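You operate a simulated robot arm through the tools that you are given. There is no shell and no other tool.

You run a simulated robot arm. Do the job below in one go: nothing can be reset, and whatever is moved stays where it is left.

## Task
Glue the green faced block on to the yellow felt slab.
Fine: slab into tray bay 5 first; glue from the teal dish over its top with the brown brush; brush back. Set down upright: what you pick out. A coat counts when it lies all over at full strength: go over it till it gets no stronger.

It is judged by the outcome, as a careful person would: the job done as asked, and still so three seconds after it is handed in. It fails if anything else is knocked over, pushed out of place, dropped, spilled or broken.

## Robot
A 7-joint arm with a two-finger parallel gripper, fixed in place. Base frame: the origin is on the floor under the middle of its stand, x ahead of it, y to its left, z up; the work surface is at about z = 806. Readings come in mm, rad, newtons and seconds.
It reaches about 1112 mm from its shoulder. Its first joint turns from -2.897 to 2.897 rad. Payload 3.43 kg.
The tool frame sits at the grasp point between the pads (the TCP): z along the fingers, y along the line on which they close. The tips reach 34 mm beyond it. Largest opening 128 mm; finger width 24, thickness 12; the body of the gripper, 48 by 130 mm, starts 96 mm behind the TCP.
Orientation is that of the tool frame in the base frame, as [roll, pitch, yaw] about the fixed x, y, z axes, in that order (R = Rz(yaw) Ry(pitch) Rx(roll)). With the fingers straight down and closing along the base's y, the tool's x points along the base's -x, its y along +y and its z along -z.

## Interface
- The arm moves only by the tool nudge_tool. Its argument "plan" is one flat list of numbers, 7 for each row, row after row: the shift along the tool's x, y, z in mm, then the turn, a rotation vector about the tool's x, y, z in rad, then the finger opening in mm, from 0 to 128. In form: [tx, ty, tz, wx, wy, wz, jaw, tx, ty, tz, wx, wy, wz, jaw, ...]. A call has 1 to 20 rows; each row shifts and turns the commanded pose from where the row before left it, along the tool's axes as they then stand. Rows are played at 5 a second. More than 50 mm and 0.15 rad between two rows, or a gripper value outside its range, and nothing of the call is played. A pose out of reach is approached as far as the arm can. The call stops where the force on the tool passes 40 N (or 10 N more than at its start, if that is more) or the arm is blocked; 0.2 s more then pass. Each finger travels about 153 mm/s and halts on what it meets, pressing with about 38 N; the grip force reading is that of the motor and also rises with nothing between the fingers. The clock runs only during rows and for 0.2 s after the last one: add rows that do not move to give the fingers time. The reply holds the time, the measured pose of the TCP, the force on the tool along the base axes, the opening and the grip force, in the units named above and with some noise, with the torque about the TCP (base axes, N m) and any sound that the robot's microphone picked up.
- Cameras (640 x 400 px; columns grow to the right, rows downward): "scene" is fixed at [49.4, 509.8, 1687.7]; the picture's right is [-0.20, -0.98, 0.00], its down [-0.75, 0.15, -0.64] and it looks along [0.62, -0.13, -0.77] (base axes); focal length 340 px, centre (320, 200). "wrist" rides on the gripper at [76, -11, -160] in the tool frame; the picture's right is [0.15, 0.99, 0.00], its down [-0.88, 0.13, -0.46] and it looks along [-0.45, 0.07, 0.89] (tool axes); focal length 234 px, centre (320, 200). There is no depth. A picture from a camera that has moved, and an enlarged one, comes with that camera's place and axes in the base frame and with its lens. The place of the scene camera against the robot may be out by one fixed shift of up to 18 mm in any direction.
- get_image(camera): a new picture of that camera. No time passes.
- inspect(camera, box): a new picture of the part [left, top, right, bottom] of that camera's present view, enlarged. No time passes.
- hand_in(): hands the job in; it is judged then, once.

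Nothing tells you positions but the pictures and the camera data. Unless the task says otherwise, let go and move clear before handing in.

The tools are called as name(argument=value, ...) on one line, values as JSON. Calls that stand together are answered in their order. nudge_tool: Moves the arm, as the interface text tells. Its arguments: {"type":"object","properties":{"plan":{"type":"array"}},"required":["plan"]} The other tools are called the same way: get_image (camera) takes a picture; inspect (camera, box) takes an enlarged picture of a part of a camera's view; hand_in () hands the job in.

At the start:

```text
clock: 0.0
tcp_pos: [523.7, 291.2, 1211.2]
orientation: [3.136, -0.009, 3.141]
ft_force: [-0.4, -0.5, 0.0]
moment: [-0.02, -0.05, -0.01]
grip_width: 128.1
finger_force: 0.1
```

scene: 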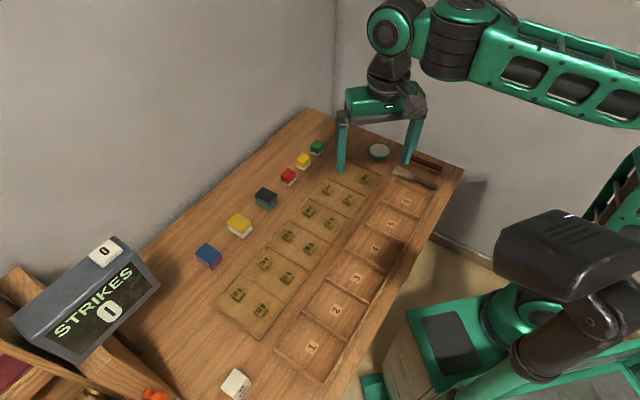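
wrist: 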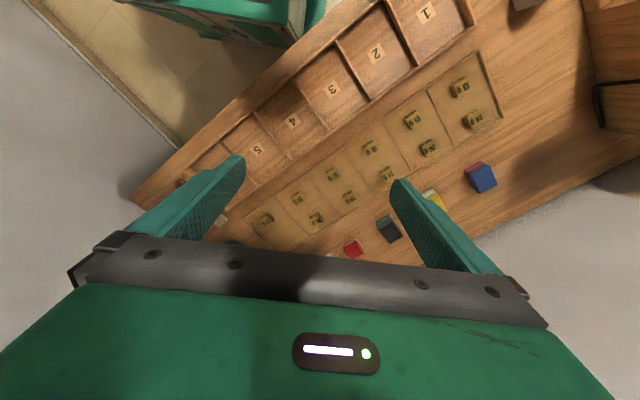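

I see a bench with a row of small blocks, a panel with raised studs, a numbered tray, a dish and a brush. I'll take closer looks before moving.

inspect(camera="scene", box=[180, 130, 340, 280])

inspect(camera="scene", box=[340, 130, 470, 220])

inspect(camera="scene", box=[270, 130, 350, 190])

inspect(camera="scene", box=[200, 160, 440, 390])

inspect(camera="scene", box=[0, 220, 260, 400])

inspect(camera="wrist", box=[180, 120, 520, 290])

```text
2.67 times, centred on (260, 205) of scene
camera zoom: at [49.4, 509.8, 1687.7], right [-0.2, -0.98, 0.0], down [-0.75, 0.15, -0.64], along [0.62, -0.13, -0.77], focal length 906 px, centre (480, 187)
```

zoom: 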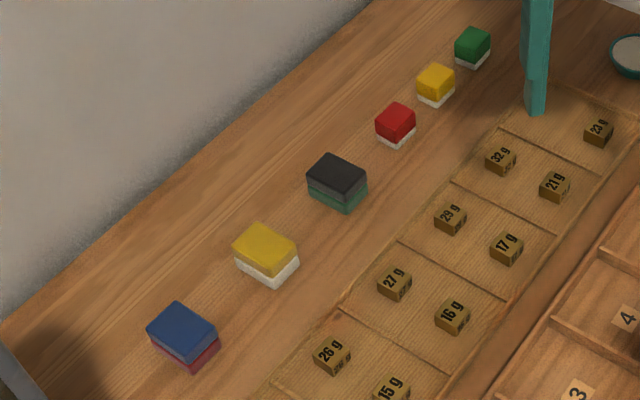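

```text
4.44 times, centred on (405, 175) of scene
camera zoom: at [49.4, 509.8, 1687.7], right [-0.2, -0.98, 0.0], down [-0.75, 0.15, -0.64], along [0.62, -0.13, -0.77], focal length 1509 px, centre (-58, 311)
```

zoom: 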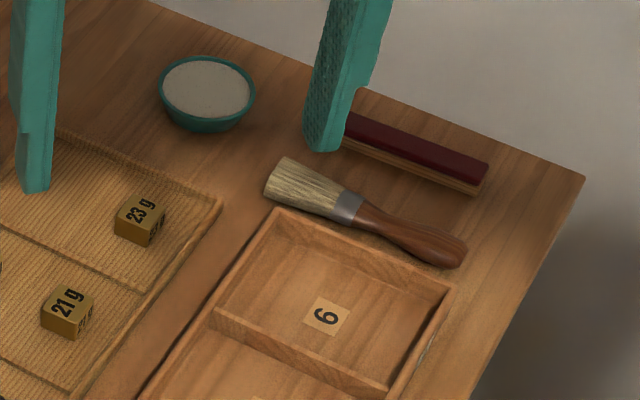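

```text
6.67 times, centred on (310, 160) of scene
camera zoom: at [49.4, 509.8, 1687.7], right [-0.2, -0.98, 0.0], down [-0.75, 0.15, -0.64], along [0.62, -0.13, -0.77], focal length 2264 px, centre (387, 467)
```

zoom: 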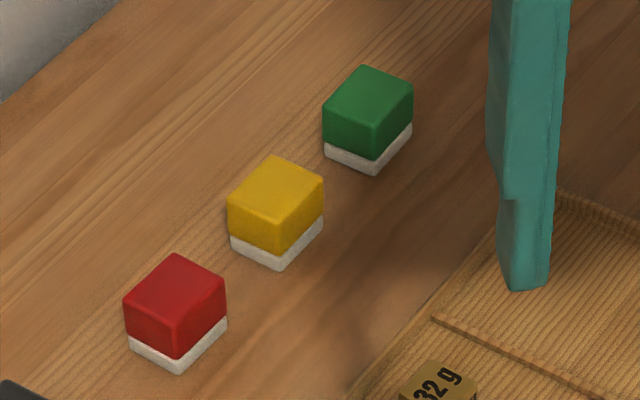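

```text
1.74 times, centred on (320, 275) of scene
camera zoom: at [49.4, 509.8, 1687.7], right [-0.2, -0.98, 0.0], down [-0.75, 0.15, -0.64], along [0.62, -0.13, -0.77], focal length 591 px, centre (320, 70)
```

zoom: 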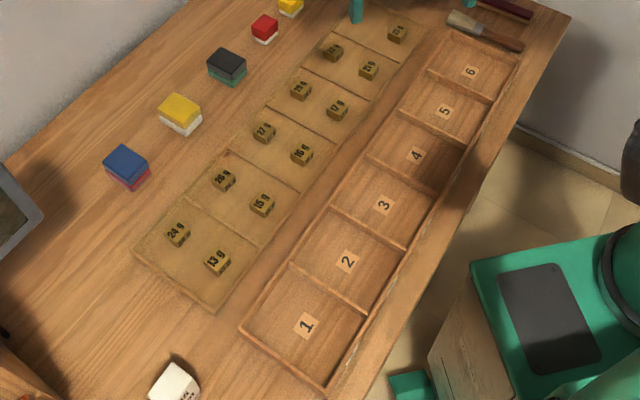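

```text
2.22 times, centred on (130, 310) of scene
camera zoom: at [49.4, 509.8, 1687.7], right [-0.2, -0.98, 0.0], down [-0.75, 0.15, -0.64], along [0.62, -0.13, -0.77], focal length 755 px, centre (742, -44)
```

zoom: 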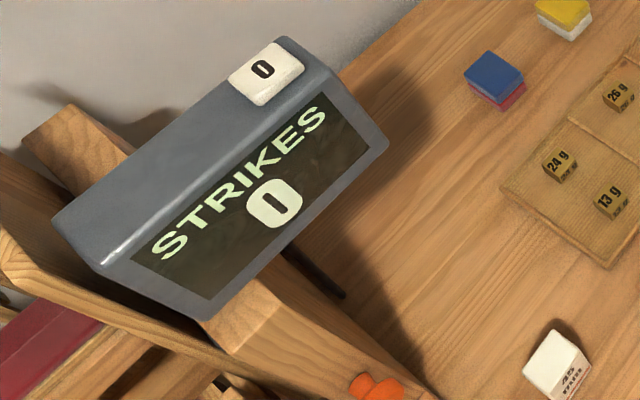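

```text
1.88 times, centred on (350, 205) of wrist
camera zoom: at [448.2, 278.8, 1371.2], right [-0.15, 0.99, 0.01], down [0.88, 0.13, 0.45], along [0.44, 0.07, -0.89], focal length 441 px, centre (264, 191)
```

zoom: 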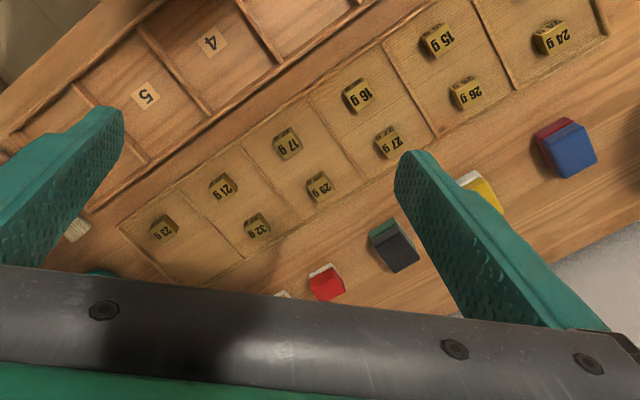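

The row holds three small blocks (red, yellow and green tops on white) and three larger slabs (blue/red, yellow/white, black/green). The yellow slab is near (692, 627), bay 5 near (621, 158), the dish near (933, 103), with the brush just beside bay 6. I'll move to a survey pose above the slab with the gripper turned to match the bench.

nudge_tool(plan=[-13.7, 32.7, 21.4, 0, 0, 0, 128, -13.7, 32.7, 21.4, 0, 0, 0, 128, -13.7, 32.7, 21.4, 0, 0, 0, 128, -13.7, 32.7, 21.4, 0, 0, 0, 128, -13.7, 32.7, 21.4, 0, 0, 0, 128, -13.7, 32.7, 21.4, 0, 0, 0, 128, -13.7, 32.7, 21.4, 0, 0, 0, 128, 0, 0, 0, 0, 0, -0.131, 128, 0, 0, 0, 0, 0, -0.131, 128, 0, 0, 0, 0, 0, -0.131, 128, 0, 0, 0, 0, 0, -0.131, 128, 0, 0, 0, 0, 0, -0.131, 128, 0, 0, 0, 0, 0, -0.131, 128, 0, 0, 0, 0, 0, 0, 128])

```text
clock: 3.0
tcp_pos: [606.7, 522.5, 1069.6]
orientation: [3.14, 0.009, -2.356]
ft_force: [0.4, 0.4, 0.3]
moment: [-0.02, -0.01, -0.01]
grip_width: 128.0
finger_force: 0.1
```

The arm is now over the row, so I'll look at the slabs from the wrist.

get_image(camera="wrist")

nudge_tool(plan=[0, 0, 0, 0, 0, 0, 128])

get_image(camera="scene")

```text
taken
camera wrist: at [558.3, 458.0, 1229.3], right [-0.8, 0.59, 0.0], down [0.53, 0.71, 0.46], along [0.28, 0.37, -0.89], focal length 234 px, centre (320, 200)
```

wrist: 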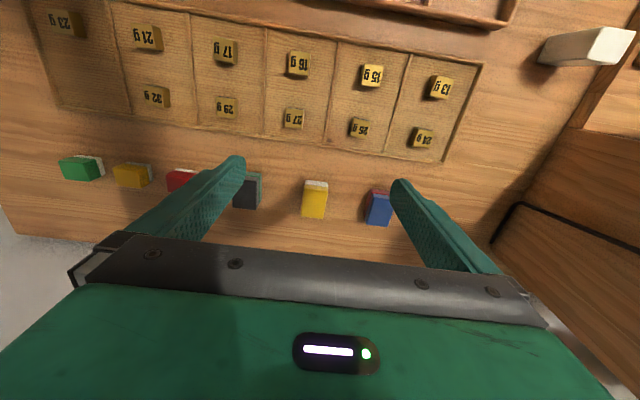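

```text
clock: 3.4
tcp_pos: [605.0, 521.0, 1070.8]
orientation: [3.14, 0.009, -2.358]
ft_force: [0.6, 0.5, 0.5]
moment: [-0.03, 0.0, -0.02]
grip_width: 127.8
finger_force: 0.0
```

```text
taken
```

scene: 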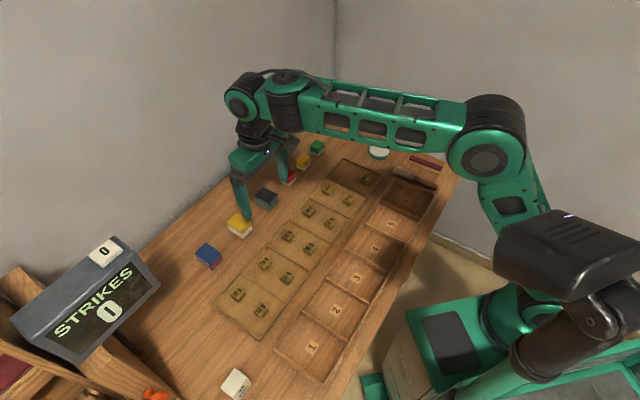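

The wrist view shows the row clearly, with image-down pointing away from the robot. I'll zoom in on the pieces to tell them apart and measure them.

inspect(camera="wrist", box=[230, 150, 400, 250])

inspect(camera="wrist", box=[50, 130, 220, 230])

inspect(camera="scene", box=[190, 180, 290, 280])

```text
3.76 times, centred on (315, 200) of wrist
camera zoom: at [558.3, 458.1, 1229.3], right [-0.8, 0.6, 0.0], down [0.53, 0.71, 0.46], along [0.28, 0.37, -0.89], focal length 882 px, centre (339, 200)
```

zoom: 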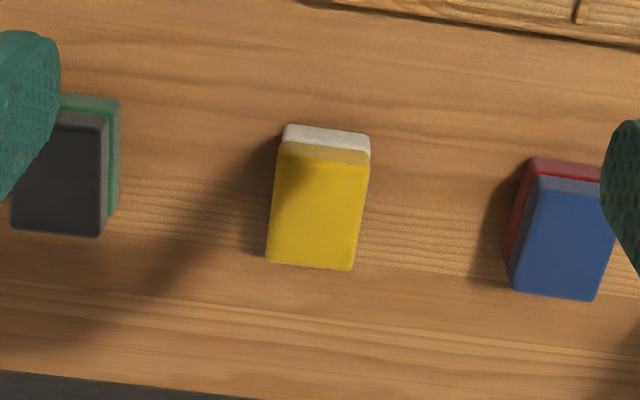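

```text
3.76 times, centred on (135, 180) of wrist
camera zoom: at [558.3, 458.1, 1229.3], right [-0.8, 0.6, 0.0], down [0.53, 0.71, 0.46], along [0.28, 0.37, -0.89], focal length 882 px, centre (1016, 275)
```

zoom: 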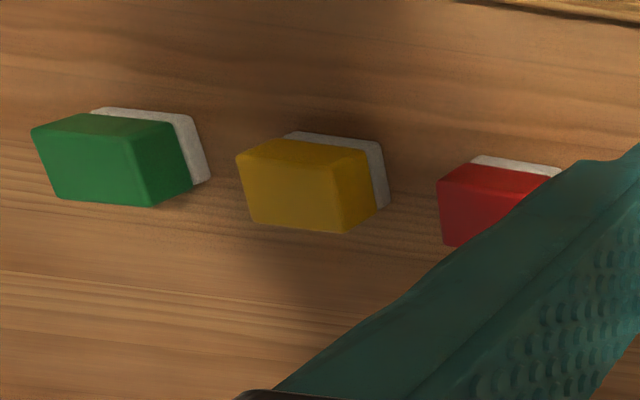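

```text
4.00 times, centred on (240, 230) of scene
camera zoom: at [49.4, 509.8, 1687.7], right [-0.2, -0.98, 0.0], down [-0.75, 0.15, -0.64], along [0.62, -0.13, -0.77], focal length 1358 px, centre (640, 80)
```

zoom: 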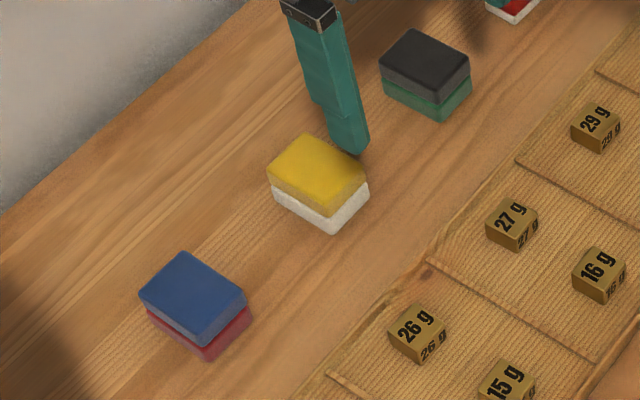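

I can make out the yellow slab (yellow top over white, about 44 mm wide). I'll zoom further to get its height and edges.

inspect(camera="scene", box=[222, 205, 262, 245])

inspect(camera="wrist", box=[290, 170, 345, 225])

inspect(camera="scene", box=[300, 132, 332, 164])

inspect(camera="scene", box=[340, 130, 470, 220])

inspect(camera="scene", box=[360, 200, 440, 260])

```text
10.00 times, centred on (242, 225) of scene
camera zoom: at [49.4, 509.8, 1687.7], right [-0.2, -0.98, 0.0], down [-0.75, 0.15, -0.64], along [0.62, -0.13, -0.77], focal length 3396 px, centre (1100, -50)
```

zoom: 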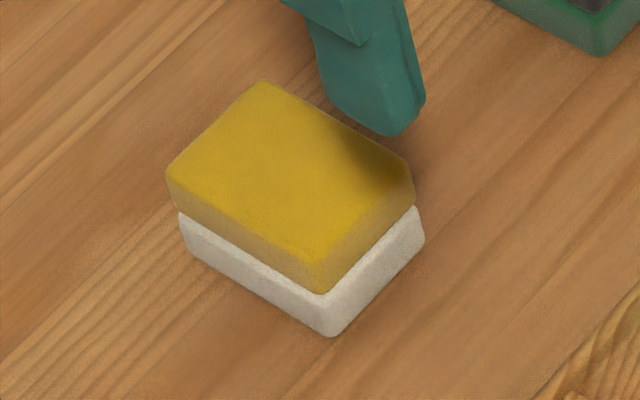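

```text
7.27 times, centred on (318, 198) of wrist
camera zoom: at [558.3, 458.1, 1229.3], right [-0.8, 0.6, 0.0], down [0.53, 0.71, 0.46], along [0.28, 0.37, -0.89], focal length 1703 px, centre (338, 218)
```

zoom: 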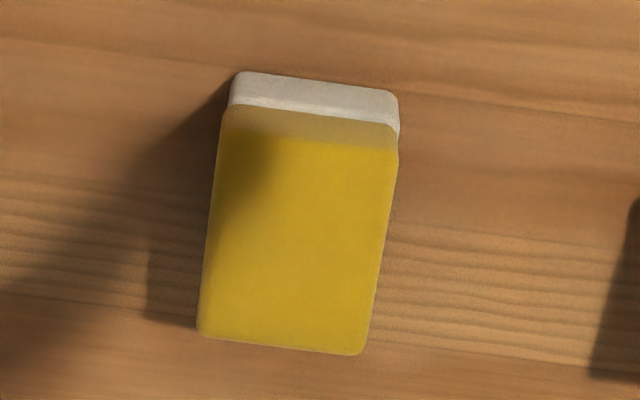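

```text
12.50 times, centred on (316, 148) of scene
camera zoom: at [49.4, 509.8, 1687.7], right [-0.2, -0.98, 0.0], down [-0.75, 0.15, -0.64], along [0.62, -0.13, -0.77], focal length 4245 px, centre (370, 850)
```

zoom: 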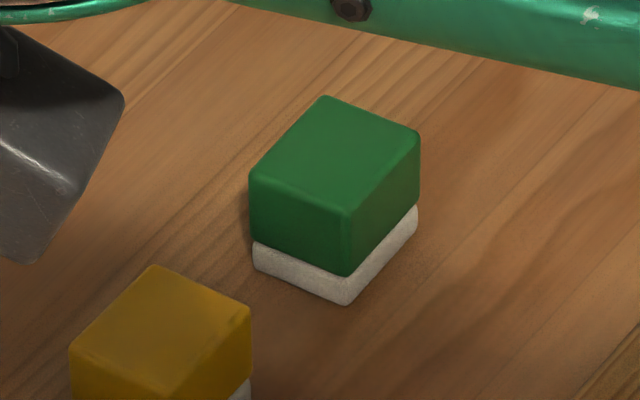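

```text
4.44 times, centred on (405, 175) of scene
camera zoom: at [49.4, 509.8, 1687.7], right [-0.2, -0.98, 0.0], down [-0.75, 0.15, -0.64], along [0.62, -0.13, -0.77], focal length 1509 px, centre (-58, 311)
```

zoom: 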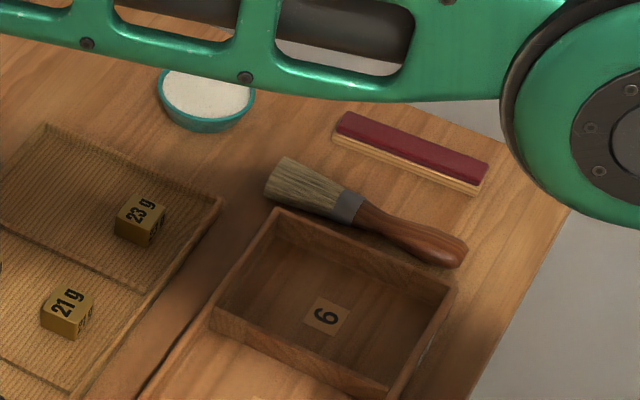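

```text
6.67 times, centred on (400, 230) of scene
camera zoom: at [49.4, 509.8, 1687.7], right [-0.2, -0.98, 0.0], down [-0.75, 0.15, -0.64], along [0.62, -0.13, -0.77], focal length 2264 px, centre (-213, 0)
```

zoom: 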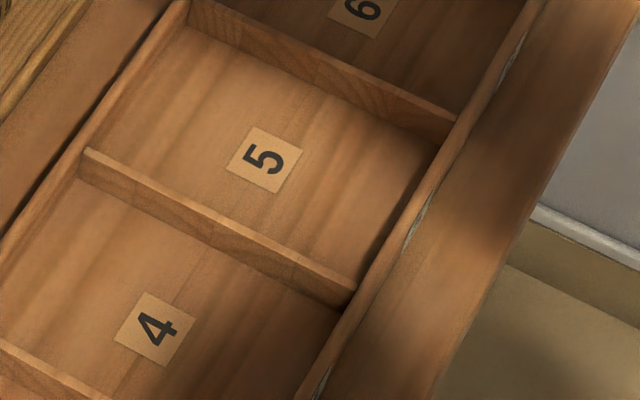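

The yellow slab measures about 46×62×30 mm, centred near (694, 624) with its long side at about 46°. I'll come down to above it with the jaws at about 90 mm, then check the alignment.

nudge_tool(plan=[-26.9, 2, 28.4, 0, 0, 0, 110, -26.9, 2, 28.4, 0, 0, 0, 90, -26.9, 2, 28.4, 0, 0, 0, 90, -26.9, 2, 28.4, 0, 0, 0, 90, -26.9, 2, 28.4, 0, 0, 0, 90, 0, 0, 0, 0, 0, 0, 90, 0, 0, 0, 0, 0, 0, 90])

get_image(camera="wrist")

get_image(camera="scene")

```text
clock: 5.0
tcp_pos: [696.5, 625.0, 928.9]
orientation: [3.141, 0.01, -2.356]
ft_force: [-0.2, 0.6, 0.7]
moment: [-0.03, -0.01, -0.04]
grip_width: 89.7
finger_force: 0.1
```

```text
taken
camera wrist: at [648.2, 562.2, 1088.2], right [-0.8, 0.6, 0.0], down [0.53, 0.71, 0.46], along [0.28, 0.37, -0.89], focal length 234 px, centre (320, 200)
```

wrist: 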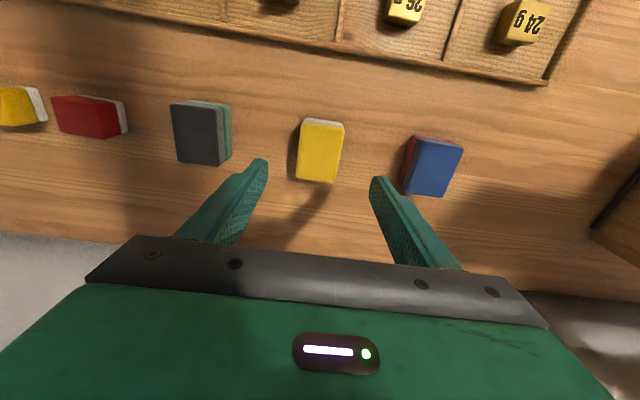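

```text
taken
```

scene: 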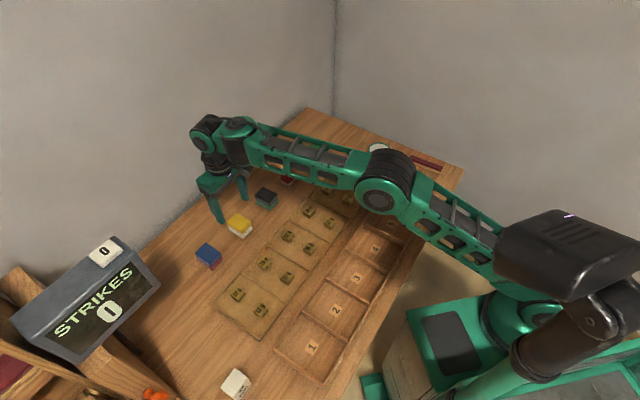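

The approach matched the command. I'll re-measure the slab from this closer view.

inspect(camera="wrist", box=[270, 100, 370, 200])

```text
4.00 times, centred on (320, 150) of wrist
camera zoom: at [648.2, 562.2, 1088.2], right [-0.8, 0.6, 0.0], down [0.53, 0.71, 0.46], along [0.28, 0.37, -0.89], focal length 937 px, centre (320, 400)
```

zoom: 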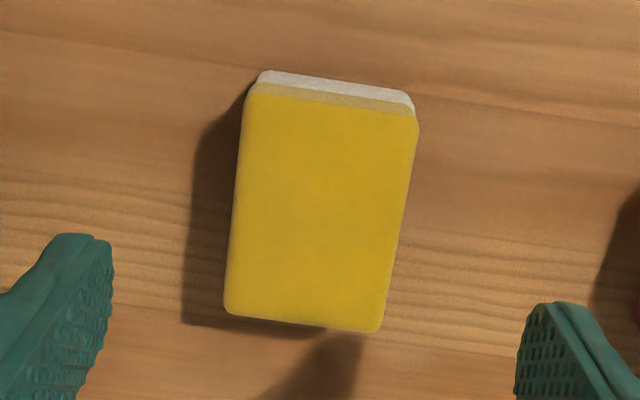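

The slab centre is confirmed at about (694, 623). I'll level the tool, descend around the slab and grip it.

nudge_tool(plan=[3.5, 0.6, 0, 0, 0.01, -0.015, 90, 0, 0, 30, 0, 0, 0, 90, 0, 0, 30, 0, 0, 0, 90, 0, 0, 24, 0, 0, 0, 90, 0, 0, 0, 0, 0, 0, 90])

```text
clock: 6.2
tcp_pos: [691.8, 622.2, 843.9]
orientation: [-3.141, -0.001, -2.34]
ft_force: [-0.8, -0.2, 0.5]
moment: [0.02, 0.0, 0.02]
grip_width: 89.9
finger_force: 0.0
```

nudge_tool(plan=[0, 0, 0, 0, 0, 0, 60, 0, 0, 0, 0, 0, 0, 40, 0, 0, 0, 0, 0, 0, 30, 0, 0, 0, 0, 0, 0, 30])

get_image(camera="wrist")

get_image(camera="scene")

```text
clock: 7.2
tcp_pos: [692.5, 622.7, 846.0]
orientation: [3.141, -0.003, -2.34]
ft_force: [-0.3, 0.4, -0.4]
moment: [0.02, 0.04, 0.03]
grip_width: 44.7
finger_force: 37.7
```

```text
taken
camera wrist: at [646.9, 560.4, 1004.8], right [-0.81, 0.58, 0.0], down [0.52, 0.72, 0.45], along [0.26, 0.37, -0.89], focal length 234 px, centre (320, 200)
```

wrist: 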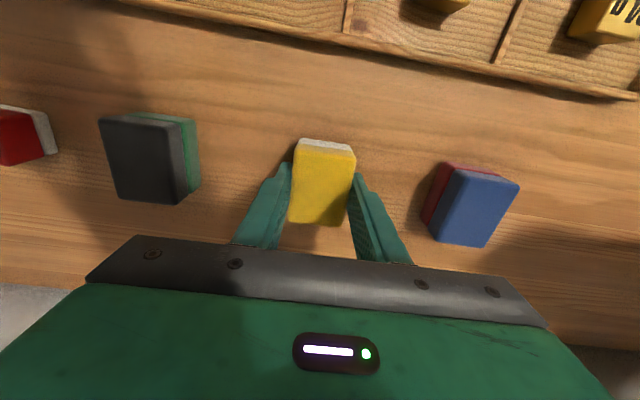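

```text
taken
```

scene: 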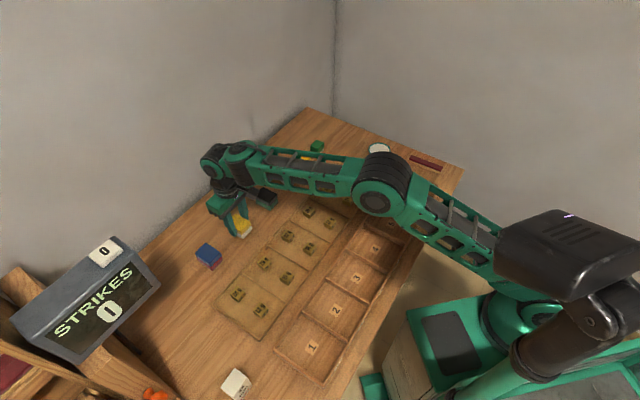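

The slab is gripped at 44.7 mm. I'll lift it straight up and carry it towards bay 5, stopping where the wrist camera can see the bay.

nudge_tool(plan=[0, 0, -10, 0, 0, 0, 30, 0, 0, -36, 0, 0, 0, 30, 0, 0, -36, 0, 0, 0, 30, 0, 0, -36, 0, 0, 0, 30, 0, 0, -36, 0, 0, 0, 30, 32.3, -27.3, 0, 0, 0, 0, 30, 32.3, -27.3, 0, 0, 0, 0, 30, 32.3, -27.3, 0, 0, 0, 0, 30, 32.3, -27.3, 0, 0, 0, 0, 30, 32.3, -27.3, 0, 0, 0, 0, 30, 32.3, -27.3, 0, 0, 0, 0, 30, 32.3, -27.3, 0, 0, 0, 0, 30, 32.3, -27.3, 0, 0, 0, 0, 30, 32.3, -27.3, 0, 0, 0, 0, 30, 32.3, -27.3, 0, 0, 0, 0, 30, 0, 0, 0, 0, 0, 0, 30, 0, 0, 0, 0, 0, 0, 30])

get_image(camera="wrist")

get_image(camera="scene")

```text
clock: 10.8
tcp_pos: [662.8, 200.8, 1001.0]
orientation: [3.14, -0.004, -2.341]
ft_force: [0.1, -0.8, -0.5]
moment: [0.0, 0.01, 0.0]
grip_width: 44.8
finger_force: 38.0
```

```text
taken
camera wrist: at [617.5, 137.7, 1159.5], right [-0.81, 0.58, 0.0], down [0.52, 0.72, 0.45], along [0.26, 0.37, -0.89], focal length 234 px, centre (320, 200)
```

wrist: 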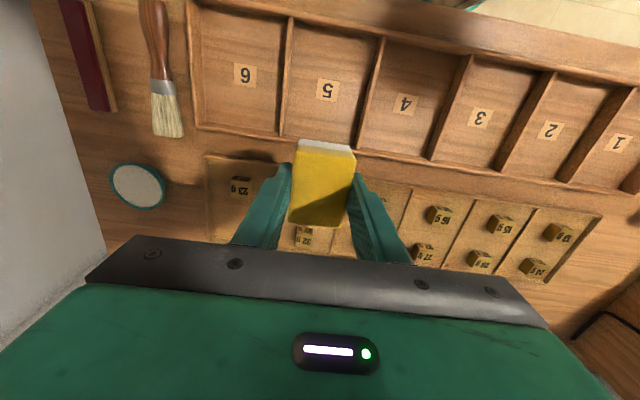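

```text
taken
```

scene: 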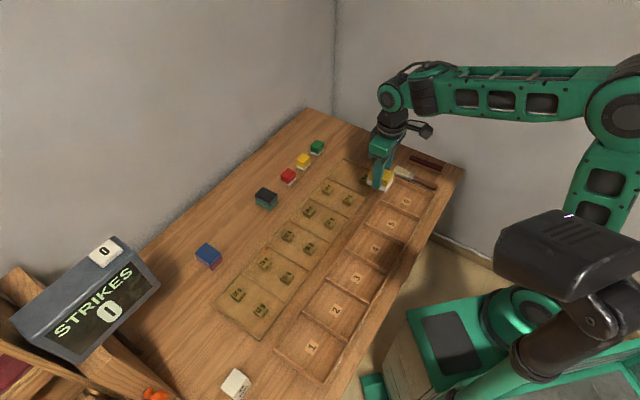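

Good view: bays 5 and 6, the brush and the dish are all visible. I'll enlarge these for measurements.

inspect(camera="wrist", box=[260, 10, 410, 160])

inspect(camera="wrist", box=[50, 0, 210, 140])

inspect(camera="wrist", box=[90, 130, 210, 230])

inspect(camera="wrist", box=[270, 120, 380, 240])

inspect(camera="scene", box=[350, 130, 440, 210])

```text
2.67 times, centred on (335, 85) of wrist
camera zoom: at [617.5, 137.7, 1159.5], right [-0.81, 0.58, 0.0], down [0.52, 0.72, 0.45], along [0.26, 0.37, -0.89], focal length 624 px, centre (280, 507)
```

zoom: 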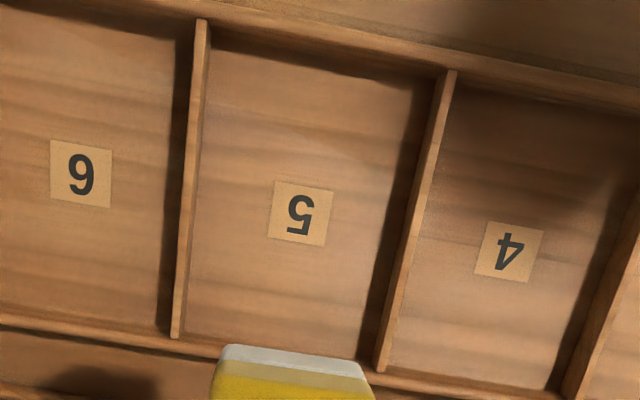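

```text
2.86 times, centred on (130, 70) of wrist
camera zoom: at [617.5, 137.7, 1159.5], right [-0.81, 0.58, 0.0], down [0.52, 0.72, 0.45], along [0.26, 0.37, -0.89], focal length 669 px, centre (863, 571)
```

zoom: 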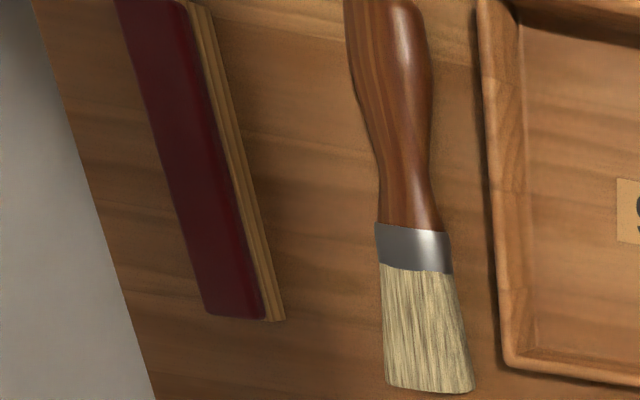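

```text
4.00 times, centred on (150, 180) of wrist
camera zoom: at [617.5, 137.7, 1159.5], right [-0.81, 0.58, 0.0], down [0.52, 0.72, 0.45], along [0.26, 0.37, -0.89], focal length 937 px, centre (1000, 280)
```

zoom: 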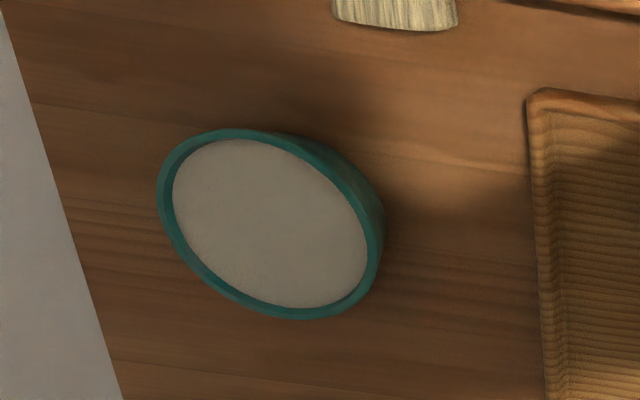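

```text
3.33 times, centred on (325, 180) of wrist
camera zoom: at [617.5, 137.7, 1159.5], right [-0.81, 0.58, 0.0], down [0.52, 0.72, 0.45], along [0.26, 0.37, -0.89], focal length 781 px, centre (303, 267)
```

zoom: 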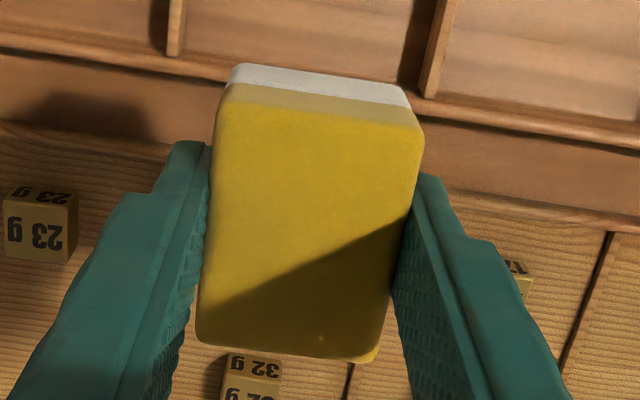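

```text
5.00 times, centred on (395, 170) of scene
camera zoom: at [49.4, 509.8, 1687.7], right [-0.2, -0.98, 0.0], down [-0.75, 0.15, -0.64], along [0.62, -0.13, -0.77], focal length 1698 px, centre (-55, 350)
```

zoom: 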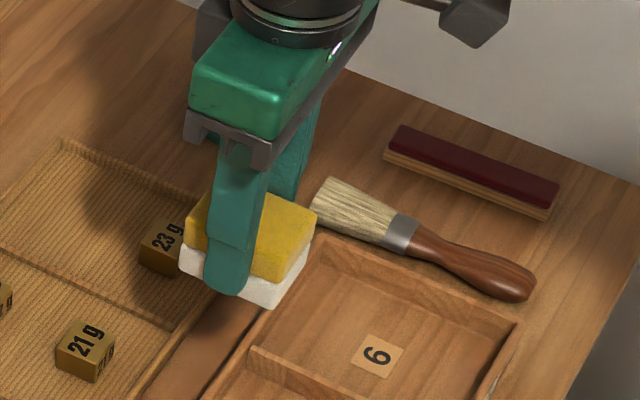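

Bay 5 is centred at about (613, 153), its interior is about 107×130 mm, and it lines up with the tool. I'll carry the slab over the bay and come down partway.

nudge_tool(plan=[34.3, 1.4, 0, 0, 0, 0, 30, 34.4, 1.4, 0, 0, 0, 0, 30, 0, 0, 40, 0, 0, 0, 30, 0, 0, 40, 0, 0, 0, 30, 0, 0, 30, 0, 0, 0, 30, 0, 0, 0, 0, 0, 0, 30, 0, 0, 0, 0, 0, 0, 30])

get_image(camera="wrist")

inspect(camera="scene", box=[340, 170, 440, 270])

```text
clock: 12.4
tcp_pos: [612.3, 152.5, 890.0]
orientation: [3.141, -0.003, -2.339]
ft_force: [-0.1, 0.2, 0.2]
moment: [0.0, 0.01, 0.01]
grip_width: 44.8
finger_force: 37.6
```

```text
taken
camera wrist: at [567.2, 90.4, 1049.6], right [-0.81, 0.58, 0.0], down [0.52, 0.72, 0.45], along [0.26, 0.37, -0.89], focal length 234 px, centre (320, 200)
```

wrist: 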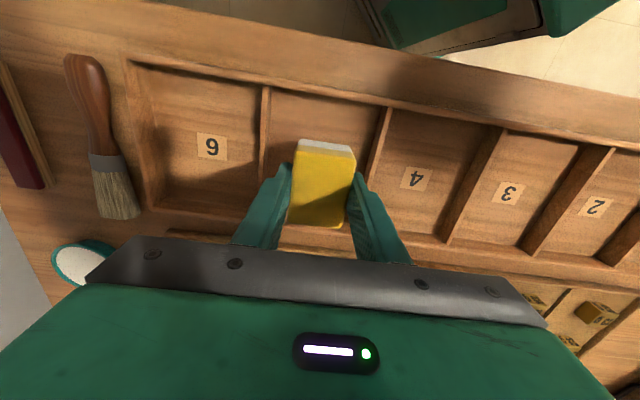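

```text
4.00 times, centred on (390, 220) of scene
camera zoom: at [49.4, 509.8, 1687.7], right [-0.2, -0.98, 0.0], down [-0.75, 0.15, -0.64], along [0.62, -0.13, -0.77], focal length 1358 px, centre (40, 120)
```

zoom: 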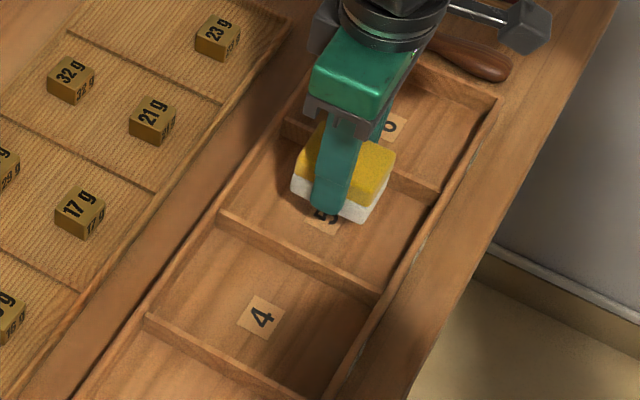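

The slab is centred above bay 5. I'll lower it gently and watch for contact.

nudge_tool(plan=[0, 0, 15, 0, 0, 0, 30, 0, 0, 10, 0, 0, 0, 30, 0, 0, 5, 0, 0, 0, 30, 0, 0, 0, 0, 0, 0, 30])

inspect(camera="scene", box=[360, 190, 420, 240])

```text
clock: 13.4
tcp_pos: [613.7, 153.4, 858.8]
orientation: [-3.139, -0.001, -2.341]
ft_force: [0.0, 0.2, -0.7]
moment: [0.03, 0.0, 0.04]
grip_width: 44.9
finger_force: 38.0
```

```text
8.00 times, centred on (390, 215) of scene
camera zoom: at [49.4, 509.8, 1687.7], right [-0.2, -0.98, 0.0], down [-0.75, 0.15, -0.64], along [0.62, -0.13, -0.77], focal length 2717 px, centre (-240, 80)
```

zoom: 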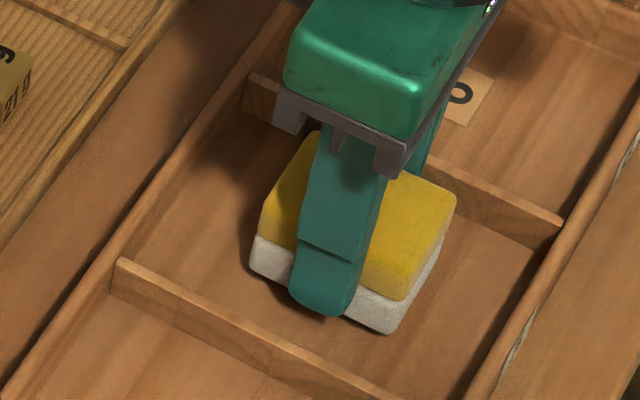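

nudge_tool(plan=[0, 0, 3, 0, 0, 0, 30, 0, 0, 2, 0, 0, 0, 30, 0, 0, 0, 0, 0, 0, 30])

```text
clock: 14.2
tcp_pos: [612.9, 152.7, 855.5]
orientation: [-3.142, 0.0, -2.341]
ft_force: [0.3, 0.0, -0.1]
moment: [0.01, -0.01, 0.03]
grip_width: 45.0
finger_force: 38.3
```

No contact yet, so I'll keep going in small steps.

nudge_tool(plan=[0, 0, 2, 0, 0, 0, 30, 0, 0, 1, 0, 0, 0, 30, 0, 0, 0, 0, 0, 0, 30])

nudge_tool(plan=[0, 0, 1, 0, 0, 0, 30, 0, 0, 1, 0, 0, 0, 30, 0, 0, 0, 0, 0, 0, 30])

inspect(camera="scene", box=[360, 190, 420, 240])

```text
clock: 15.0
tcp_pos: [613.6, 154.1, 850.8]
orientation: [3.141, -0.002, -2.341]
ft_force: [0.3, 0.5, -1.0]
moment: [-0.02, -0.01, -0.02]
grip_width: 44.5
finger_force: 38.2
```

```text
clock: 15.8
tcp_pos: [613.7, 151.7, 848.1]
orientation: [-3.142, 0.001, -2.342]
ft_force: [-1.1, 1.2, 12.4]
moment: [-0.08, 0.08, 0.0]
grip_width: 45.0
finger_force: 38.1
```

```text
8.00 times, centred on (390, 215) of scene
camera zoom: at [49.4, 509.8, 1687.7], right [-0.2, -0.98, 0.0], down [-0.75, 0.15, -0.64], along [0.62, -0.13, -0.77], focal length 2717 px, centre (-240, 80)
```

zoom: 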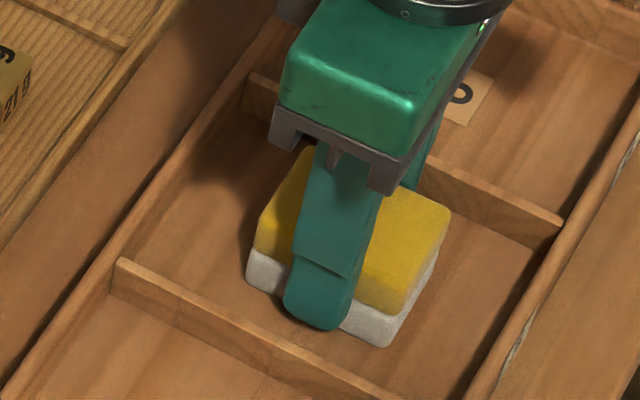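

Contact with the bay floor shows at 12 N, with TCP z about 849. I'll ease off 1 mm, open the jaws a little and rise straight up.

nudge_tool(plan=[0, 0, -1, 0, 0, 0, 30, 0, 0, 0, 0, 0, 0, 50, 0, 0, 0, 0, 0, 0, 58, 0, 0, 0, 0, 0, 0, 64, 0, 0, -10, 0, 0, 0, 64, 0, 0, -30, 0, 0, 0, 64, 0, 0, -40, 0, 0, 0, 64, 0, 0, -40, 0, 0, 0, 64, 0, 0, -40, 0, 0, 0, 64, 0, 0, 0, 0, 0, 0, 64])

get_image(camera="wrist")

inspect(camera="scene", box=[350, 170, 450, 270])

```text
clock: 18.0
tcp_pos: [612.6, 153.1, 1010.1]
orientation: [3.141, -0.003, -2.34]
ft_force: [0.1, 0.9, -0.8]
moment: [-0.01, -0.01, 0.01]
grip_width: 63.8
finger_force: 0.1
```

```text
taken
camera wrist: at [567.1, 90.1, 1170.1], right [-0.81, 0.58, 0.0], down [0.52, 0.72, 0.45], along [0.27, 0.37, -0.89], focal length 234 px, centre (320, 200)
```

wrist: 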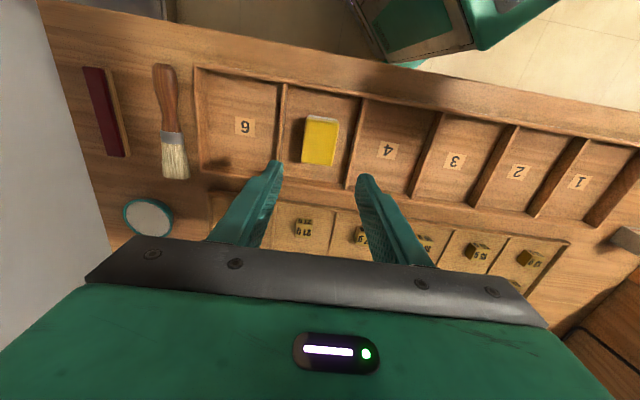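

```text
4.00 times, centred on (400, 220) of scene
camera zoom: at [49.4, 509.8, 1687.7], right [-0.2, -0.98, 0.0], down [-0.75, 0.15, -0.64], along [0.62, -0.13, -0.77], focal length 1358 px, centre (0, 120)
```

zoom: 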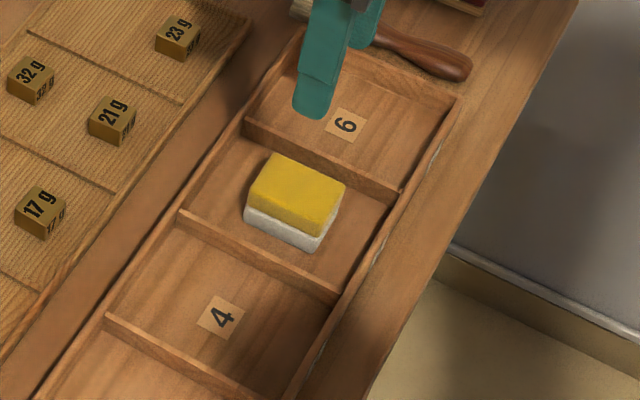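

The slab stands upright in the middle of bay 5. Next is the brush, which I'll measure from here.

inspect(camera="wrist", box=[110, 50, 230, 190])

inspect(camera="wrist", box=[100, 180, 200, 250])

inspect(camera="wrist", box=[270, 80, 370, 190])

inspect(camera="scene", box=[360, 135, 450, 200])

```text
2.86 times, centred on (170, 120) of wrist
camera zoom: at [567.1, 90.1, 1170.1], right [-0.81, 0.58, 0.0], down [0.52, 0.72, 0.45], along [0.27, 0.37, -0.89], focal length 669 px, centre (749, 429)
```

zoom: 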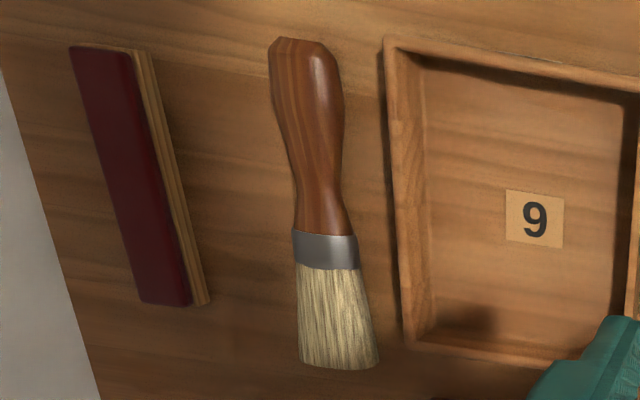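

```text
5.71 times, centred on (150, 215) of wrist
camera zoom: at [567.1, 90.1, 1170.1], right [-0.81, 0.58, 0.0], down [0.52, 0.72, 0.45], along [0.27, 0.37, -0.89], focal length 1338 px, centre (1291, 114)
```

zoom: 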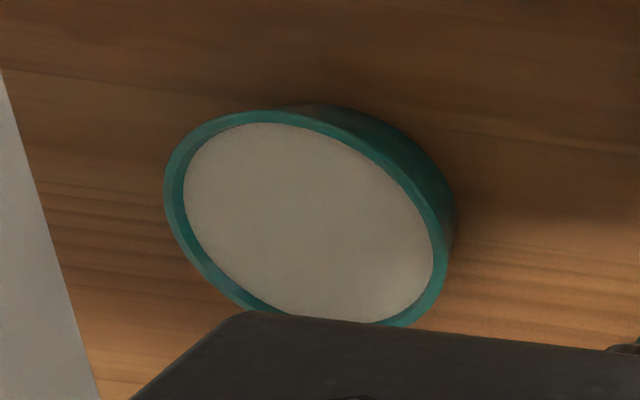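

```text
3.64 times, centred on (320, 135) of wrist
camera zoom: at [567.1, 90.1, 1170.1], right [-0.81, 0.58, 0.0], down [0.52, 0.72, 0.45], along [0.27, 0.37, -0.89], focal length 852 px, centre (320, 436)
```

zoom: 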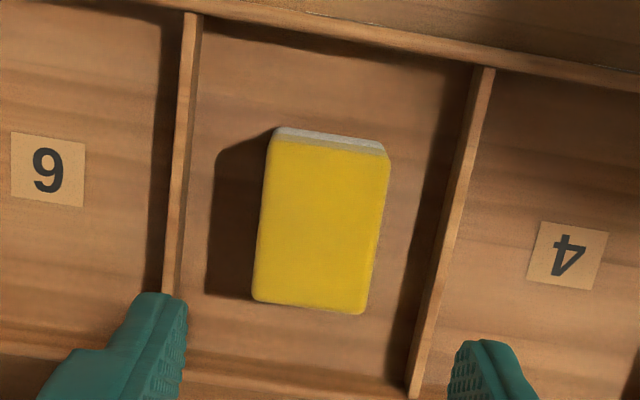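

```text
6.15 times, centred on (405, 168) of scene
camera zoom: at [49.4, 509.8, 1687.7], right [-0.2, -0.98, 0.0], down [-0.75, 0.15, -0.64], along [0.62, -0.13, -0.77], focal length 2090 px, centre (-203, 400)
```

zoom: 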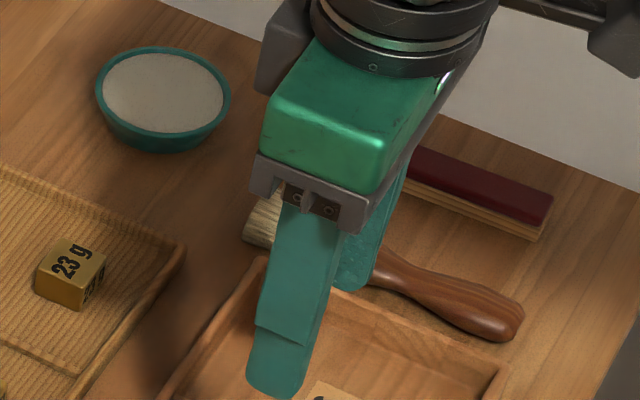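

The brush runs from its bristle tip near (840, 71) to its handle end near (722, -44), lying at about 44°. I'll move above the handle waist, about 100 mm behind the tip, for a close look.

nudge_tool(plan=[0.4, -43.5, 12, 0, 0, 0.014, 64, 0.4, -43.5, 12, 0, 0, 0.014, 60, 0.4, -43.5, 12, 0, 0, 0, 56, 0.4, -43.5, 12, 0, 0, 0, 56, 0.4, -43.5, 12, 0, 0, 0, 56, 0, 0, 0, 0, 0, 0, 56, 0, 0, 0, 0, 0, 0, 56])

get_image(camera="wrist")

inspect(camera="scene", box=[360, 135, 450, 200])

```text
clock: 19.6
tcp_pos: [764.7, -2.2, 950.7]
orientation: [3.141, -0.002, -2.37]
ft_force: [0.3, 0.2, -1.2]
moment: [-0.02, 0.0, -0.02]
grip_width: 56.2
finger_force: 0.1
```

```text
taken
camera wrist: at [717.2, -64.0, 1109.8], right [-0.8, 0.61, 0.0], down [0.54, 0.71, 0.45], along [0.28, 0.36, -0.89], focal length 234 px, centre (320, 200)
```

wrist: 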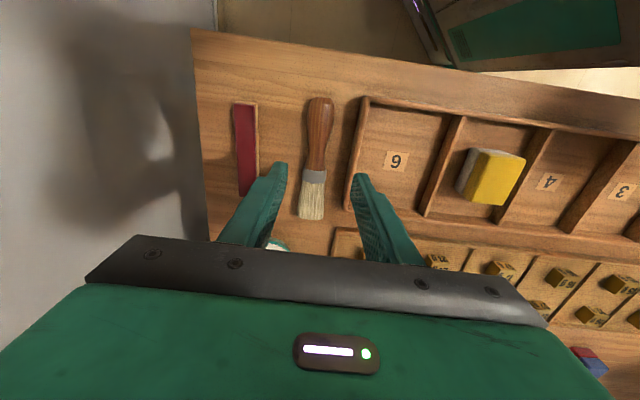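

```text
6.15 times, centred on (405, 168) of scene
camera zoom: at [49.4, 509.8, 1687.7], right [-0.2, -0.98, 0.0], down [-0.75, 0.15, -0.64], along [0.62, -0.13, -0.77], focal length 2090 px, centre (-203, 400)
```

zoom: 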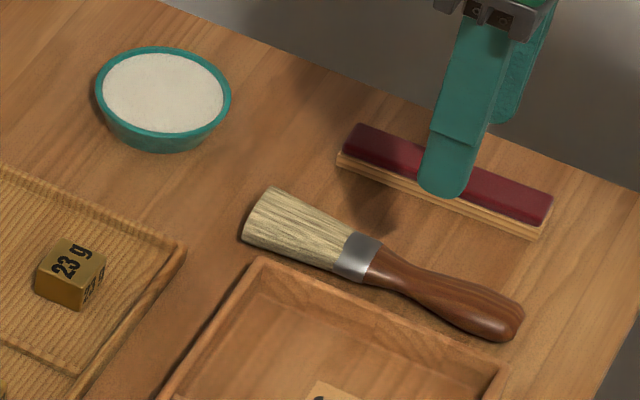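

inspect(camera="wrist", box=[270, 85, 370, 235])

inspect(camera="scene", box=[390, 158, 440, 195])

```text
2.67 times, centred on (320, 160) of wrist
camera zoom: at [717.2, -64.0, 1109.8], right [-0.8, 0.61, 0.0], down [0.54, 0.71, 0.45], along [0.28, 0.36, -0.89], focal length 624 px, centre (320, 307)
```

zoom: 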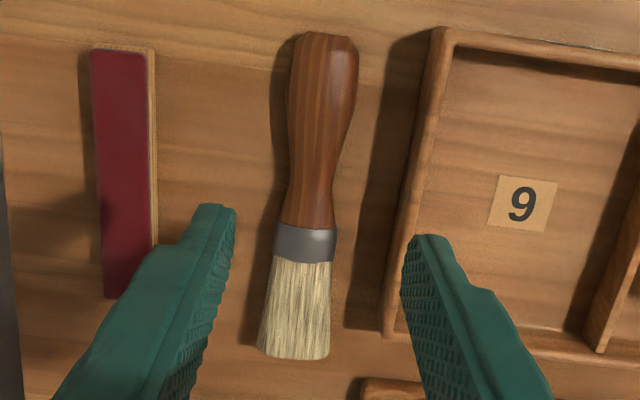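

```text
10.81 times, centred on (415, 176) of scene
camera zoom: at [49.4, 509.8, 1687.7], right [-0.2, -0.98, 0.0], down [-0.75, 0.15, -0.64], along [0.62, -0.13, -0.77], focal length 3671 px, centre (-707, 454)
```

zoom: 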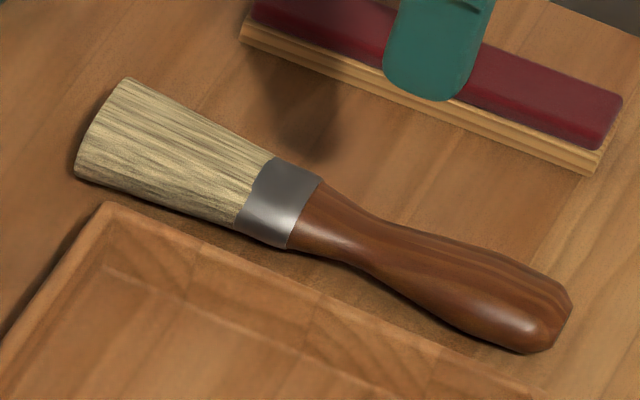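

A closer look puts the brush at 46.4° with its waist (about 24 mm wide) near (772, 3). The tray wall is about 44 mm to one side, so I'll open to 46 mm, align and descend partway.

nudge_tool(plan=[0, 0, 0, 0, 0, -0.038, 50, -9, -2.1, 15, 0, 0, 0, 46, 0, 0, 30, 0, 0, 0, 46, 0, 0, 30, 0, 0, 0, 46, 0, 0, 0, 0, 0, 0, 46, 0, 0, 0, 0, 0, 0, 46])

get_image(camera="wrist")

inspect(camera="wrist", box=[260, 100, 380, 240])

inspect(camera="scene", box=[380, 150, 450, 205])

```text
clock: 21.0
tcp_pos: [773.1, 1.5, 875.9]
orientation: [-3.141, -0.002, -2.33]
ft_force: [-0.2, 0.0, 0.7]
moment: [-0.02, 0.01, 0.01]
grip_width: 46.0
finger_force: 0.0
```

```text
taken
camera wrist: at [727.7, -60.7, 1035.1], right [-0.82, 0.58, 0.0], down [0.51, 0.73, 0.45], along [0.26, 0.37, -0.89], focal length 234 px, centre (320, 200)
```

wrist: 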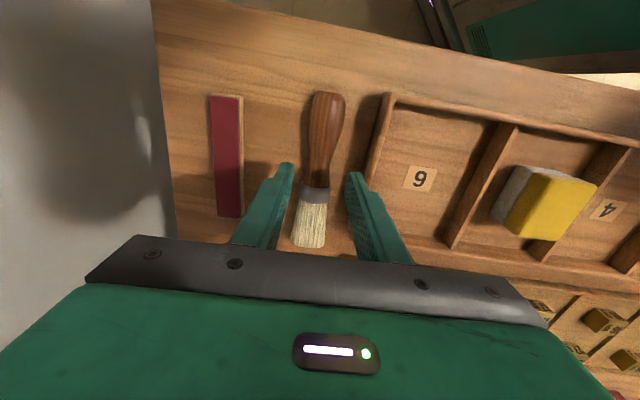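

```text
2.86 times, centred on (320, 170) of wrist
camera zoom: at [727.7, -60.7, 1035.1], right [-0.82, 0.58, 0.0], down [0.51, 0.73, 0.45], along [0.26, 0.37, -0.89], focal length 669 px, centre (320, 286)
```

zoom: 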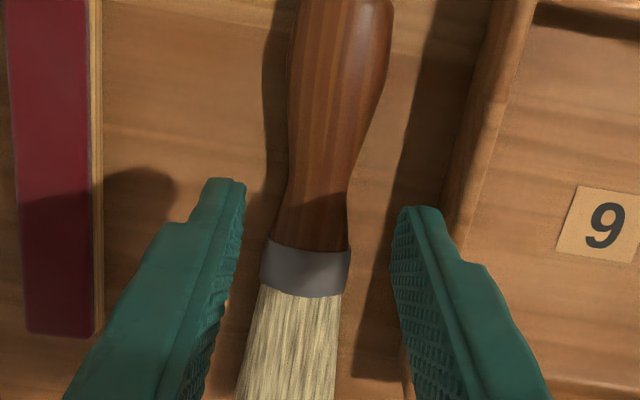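

```text
7.27 times, centred on (415, 178) of scene
camera zoom: at [49.4, 509.8, 1687.7], right [-0.2, -0.98, 0.0], down [-0.75, 0.15, -0.64], along [0.62, -0.13, -0.77], focal length 2470 px, centre (-371, 364)
```

zoom: 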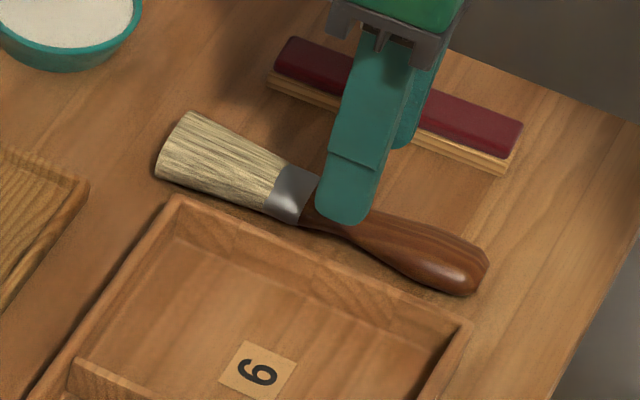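

The brush is centred between the fingers to within 1 mm. I'll descend to finger-tip height just above the bench.

nudge_tool(plan=[0, 0, 18, 0, 0, 0, 46, 0, 0, 12, 0, 0, 0, 46, 0, 0, 2, 0, 0, 0, 46, 0, 0, 0, 0, 0, 0, 46])

inspect(camera="wrist", box=[260, 100, 380, 240])

inspect(camera="scene", box=[390, 158, 440, 195])

```text
clock: 22.0
tcp_pos: [772.0, 1.7, 843.2]
orientation: [-3.14, 0.001, -2.331]
ft_force: [0.1, 0.0, -0.4]
moment: [-0.01, 0.01, -0.01]
grip_width: 45.9
finger_force: 0.0
```

```text
2.86 times, centred on (320, 170) of wrist
camera zoom: at [727.4, -60.7, 1002.9], right [-0.82, 0.58, 0.0], down [0.51, 0.73, 0.45], along [0.26, 0.37, -0.89], focal length 669 px, centre (320, 286)
```

zoom: 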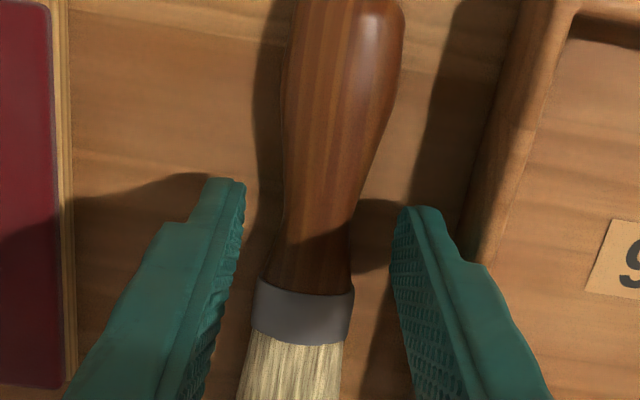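

```text
10.81 times, centred on (415, 176) of scene
camera zoom: at [49.4, 509.8, 1687.7], right [-0.2, -0.98, 0.0], down [-0.75, 0.15, -0.64], along [0.62, -0.13, -0.77], focal length 3671 px, centre (-707, 454)
```

zoom: 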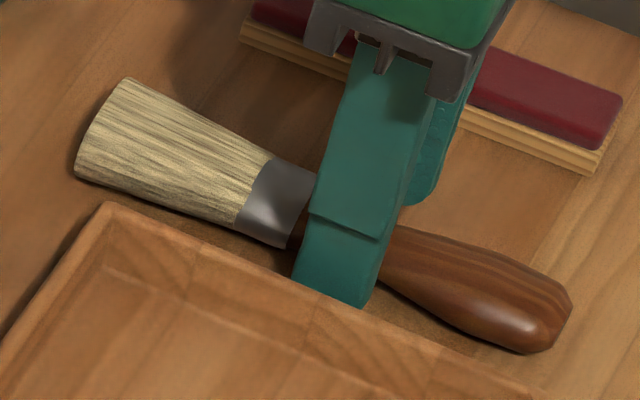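

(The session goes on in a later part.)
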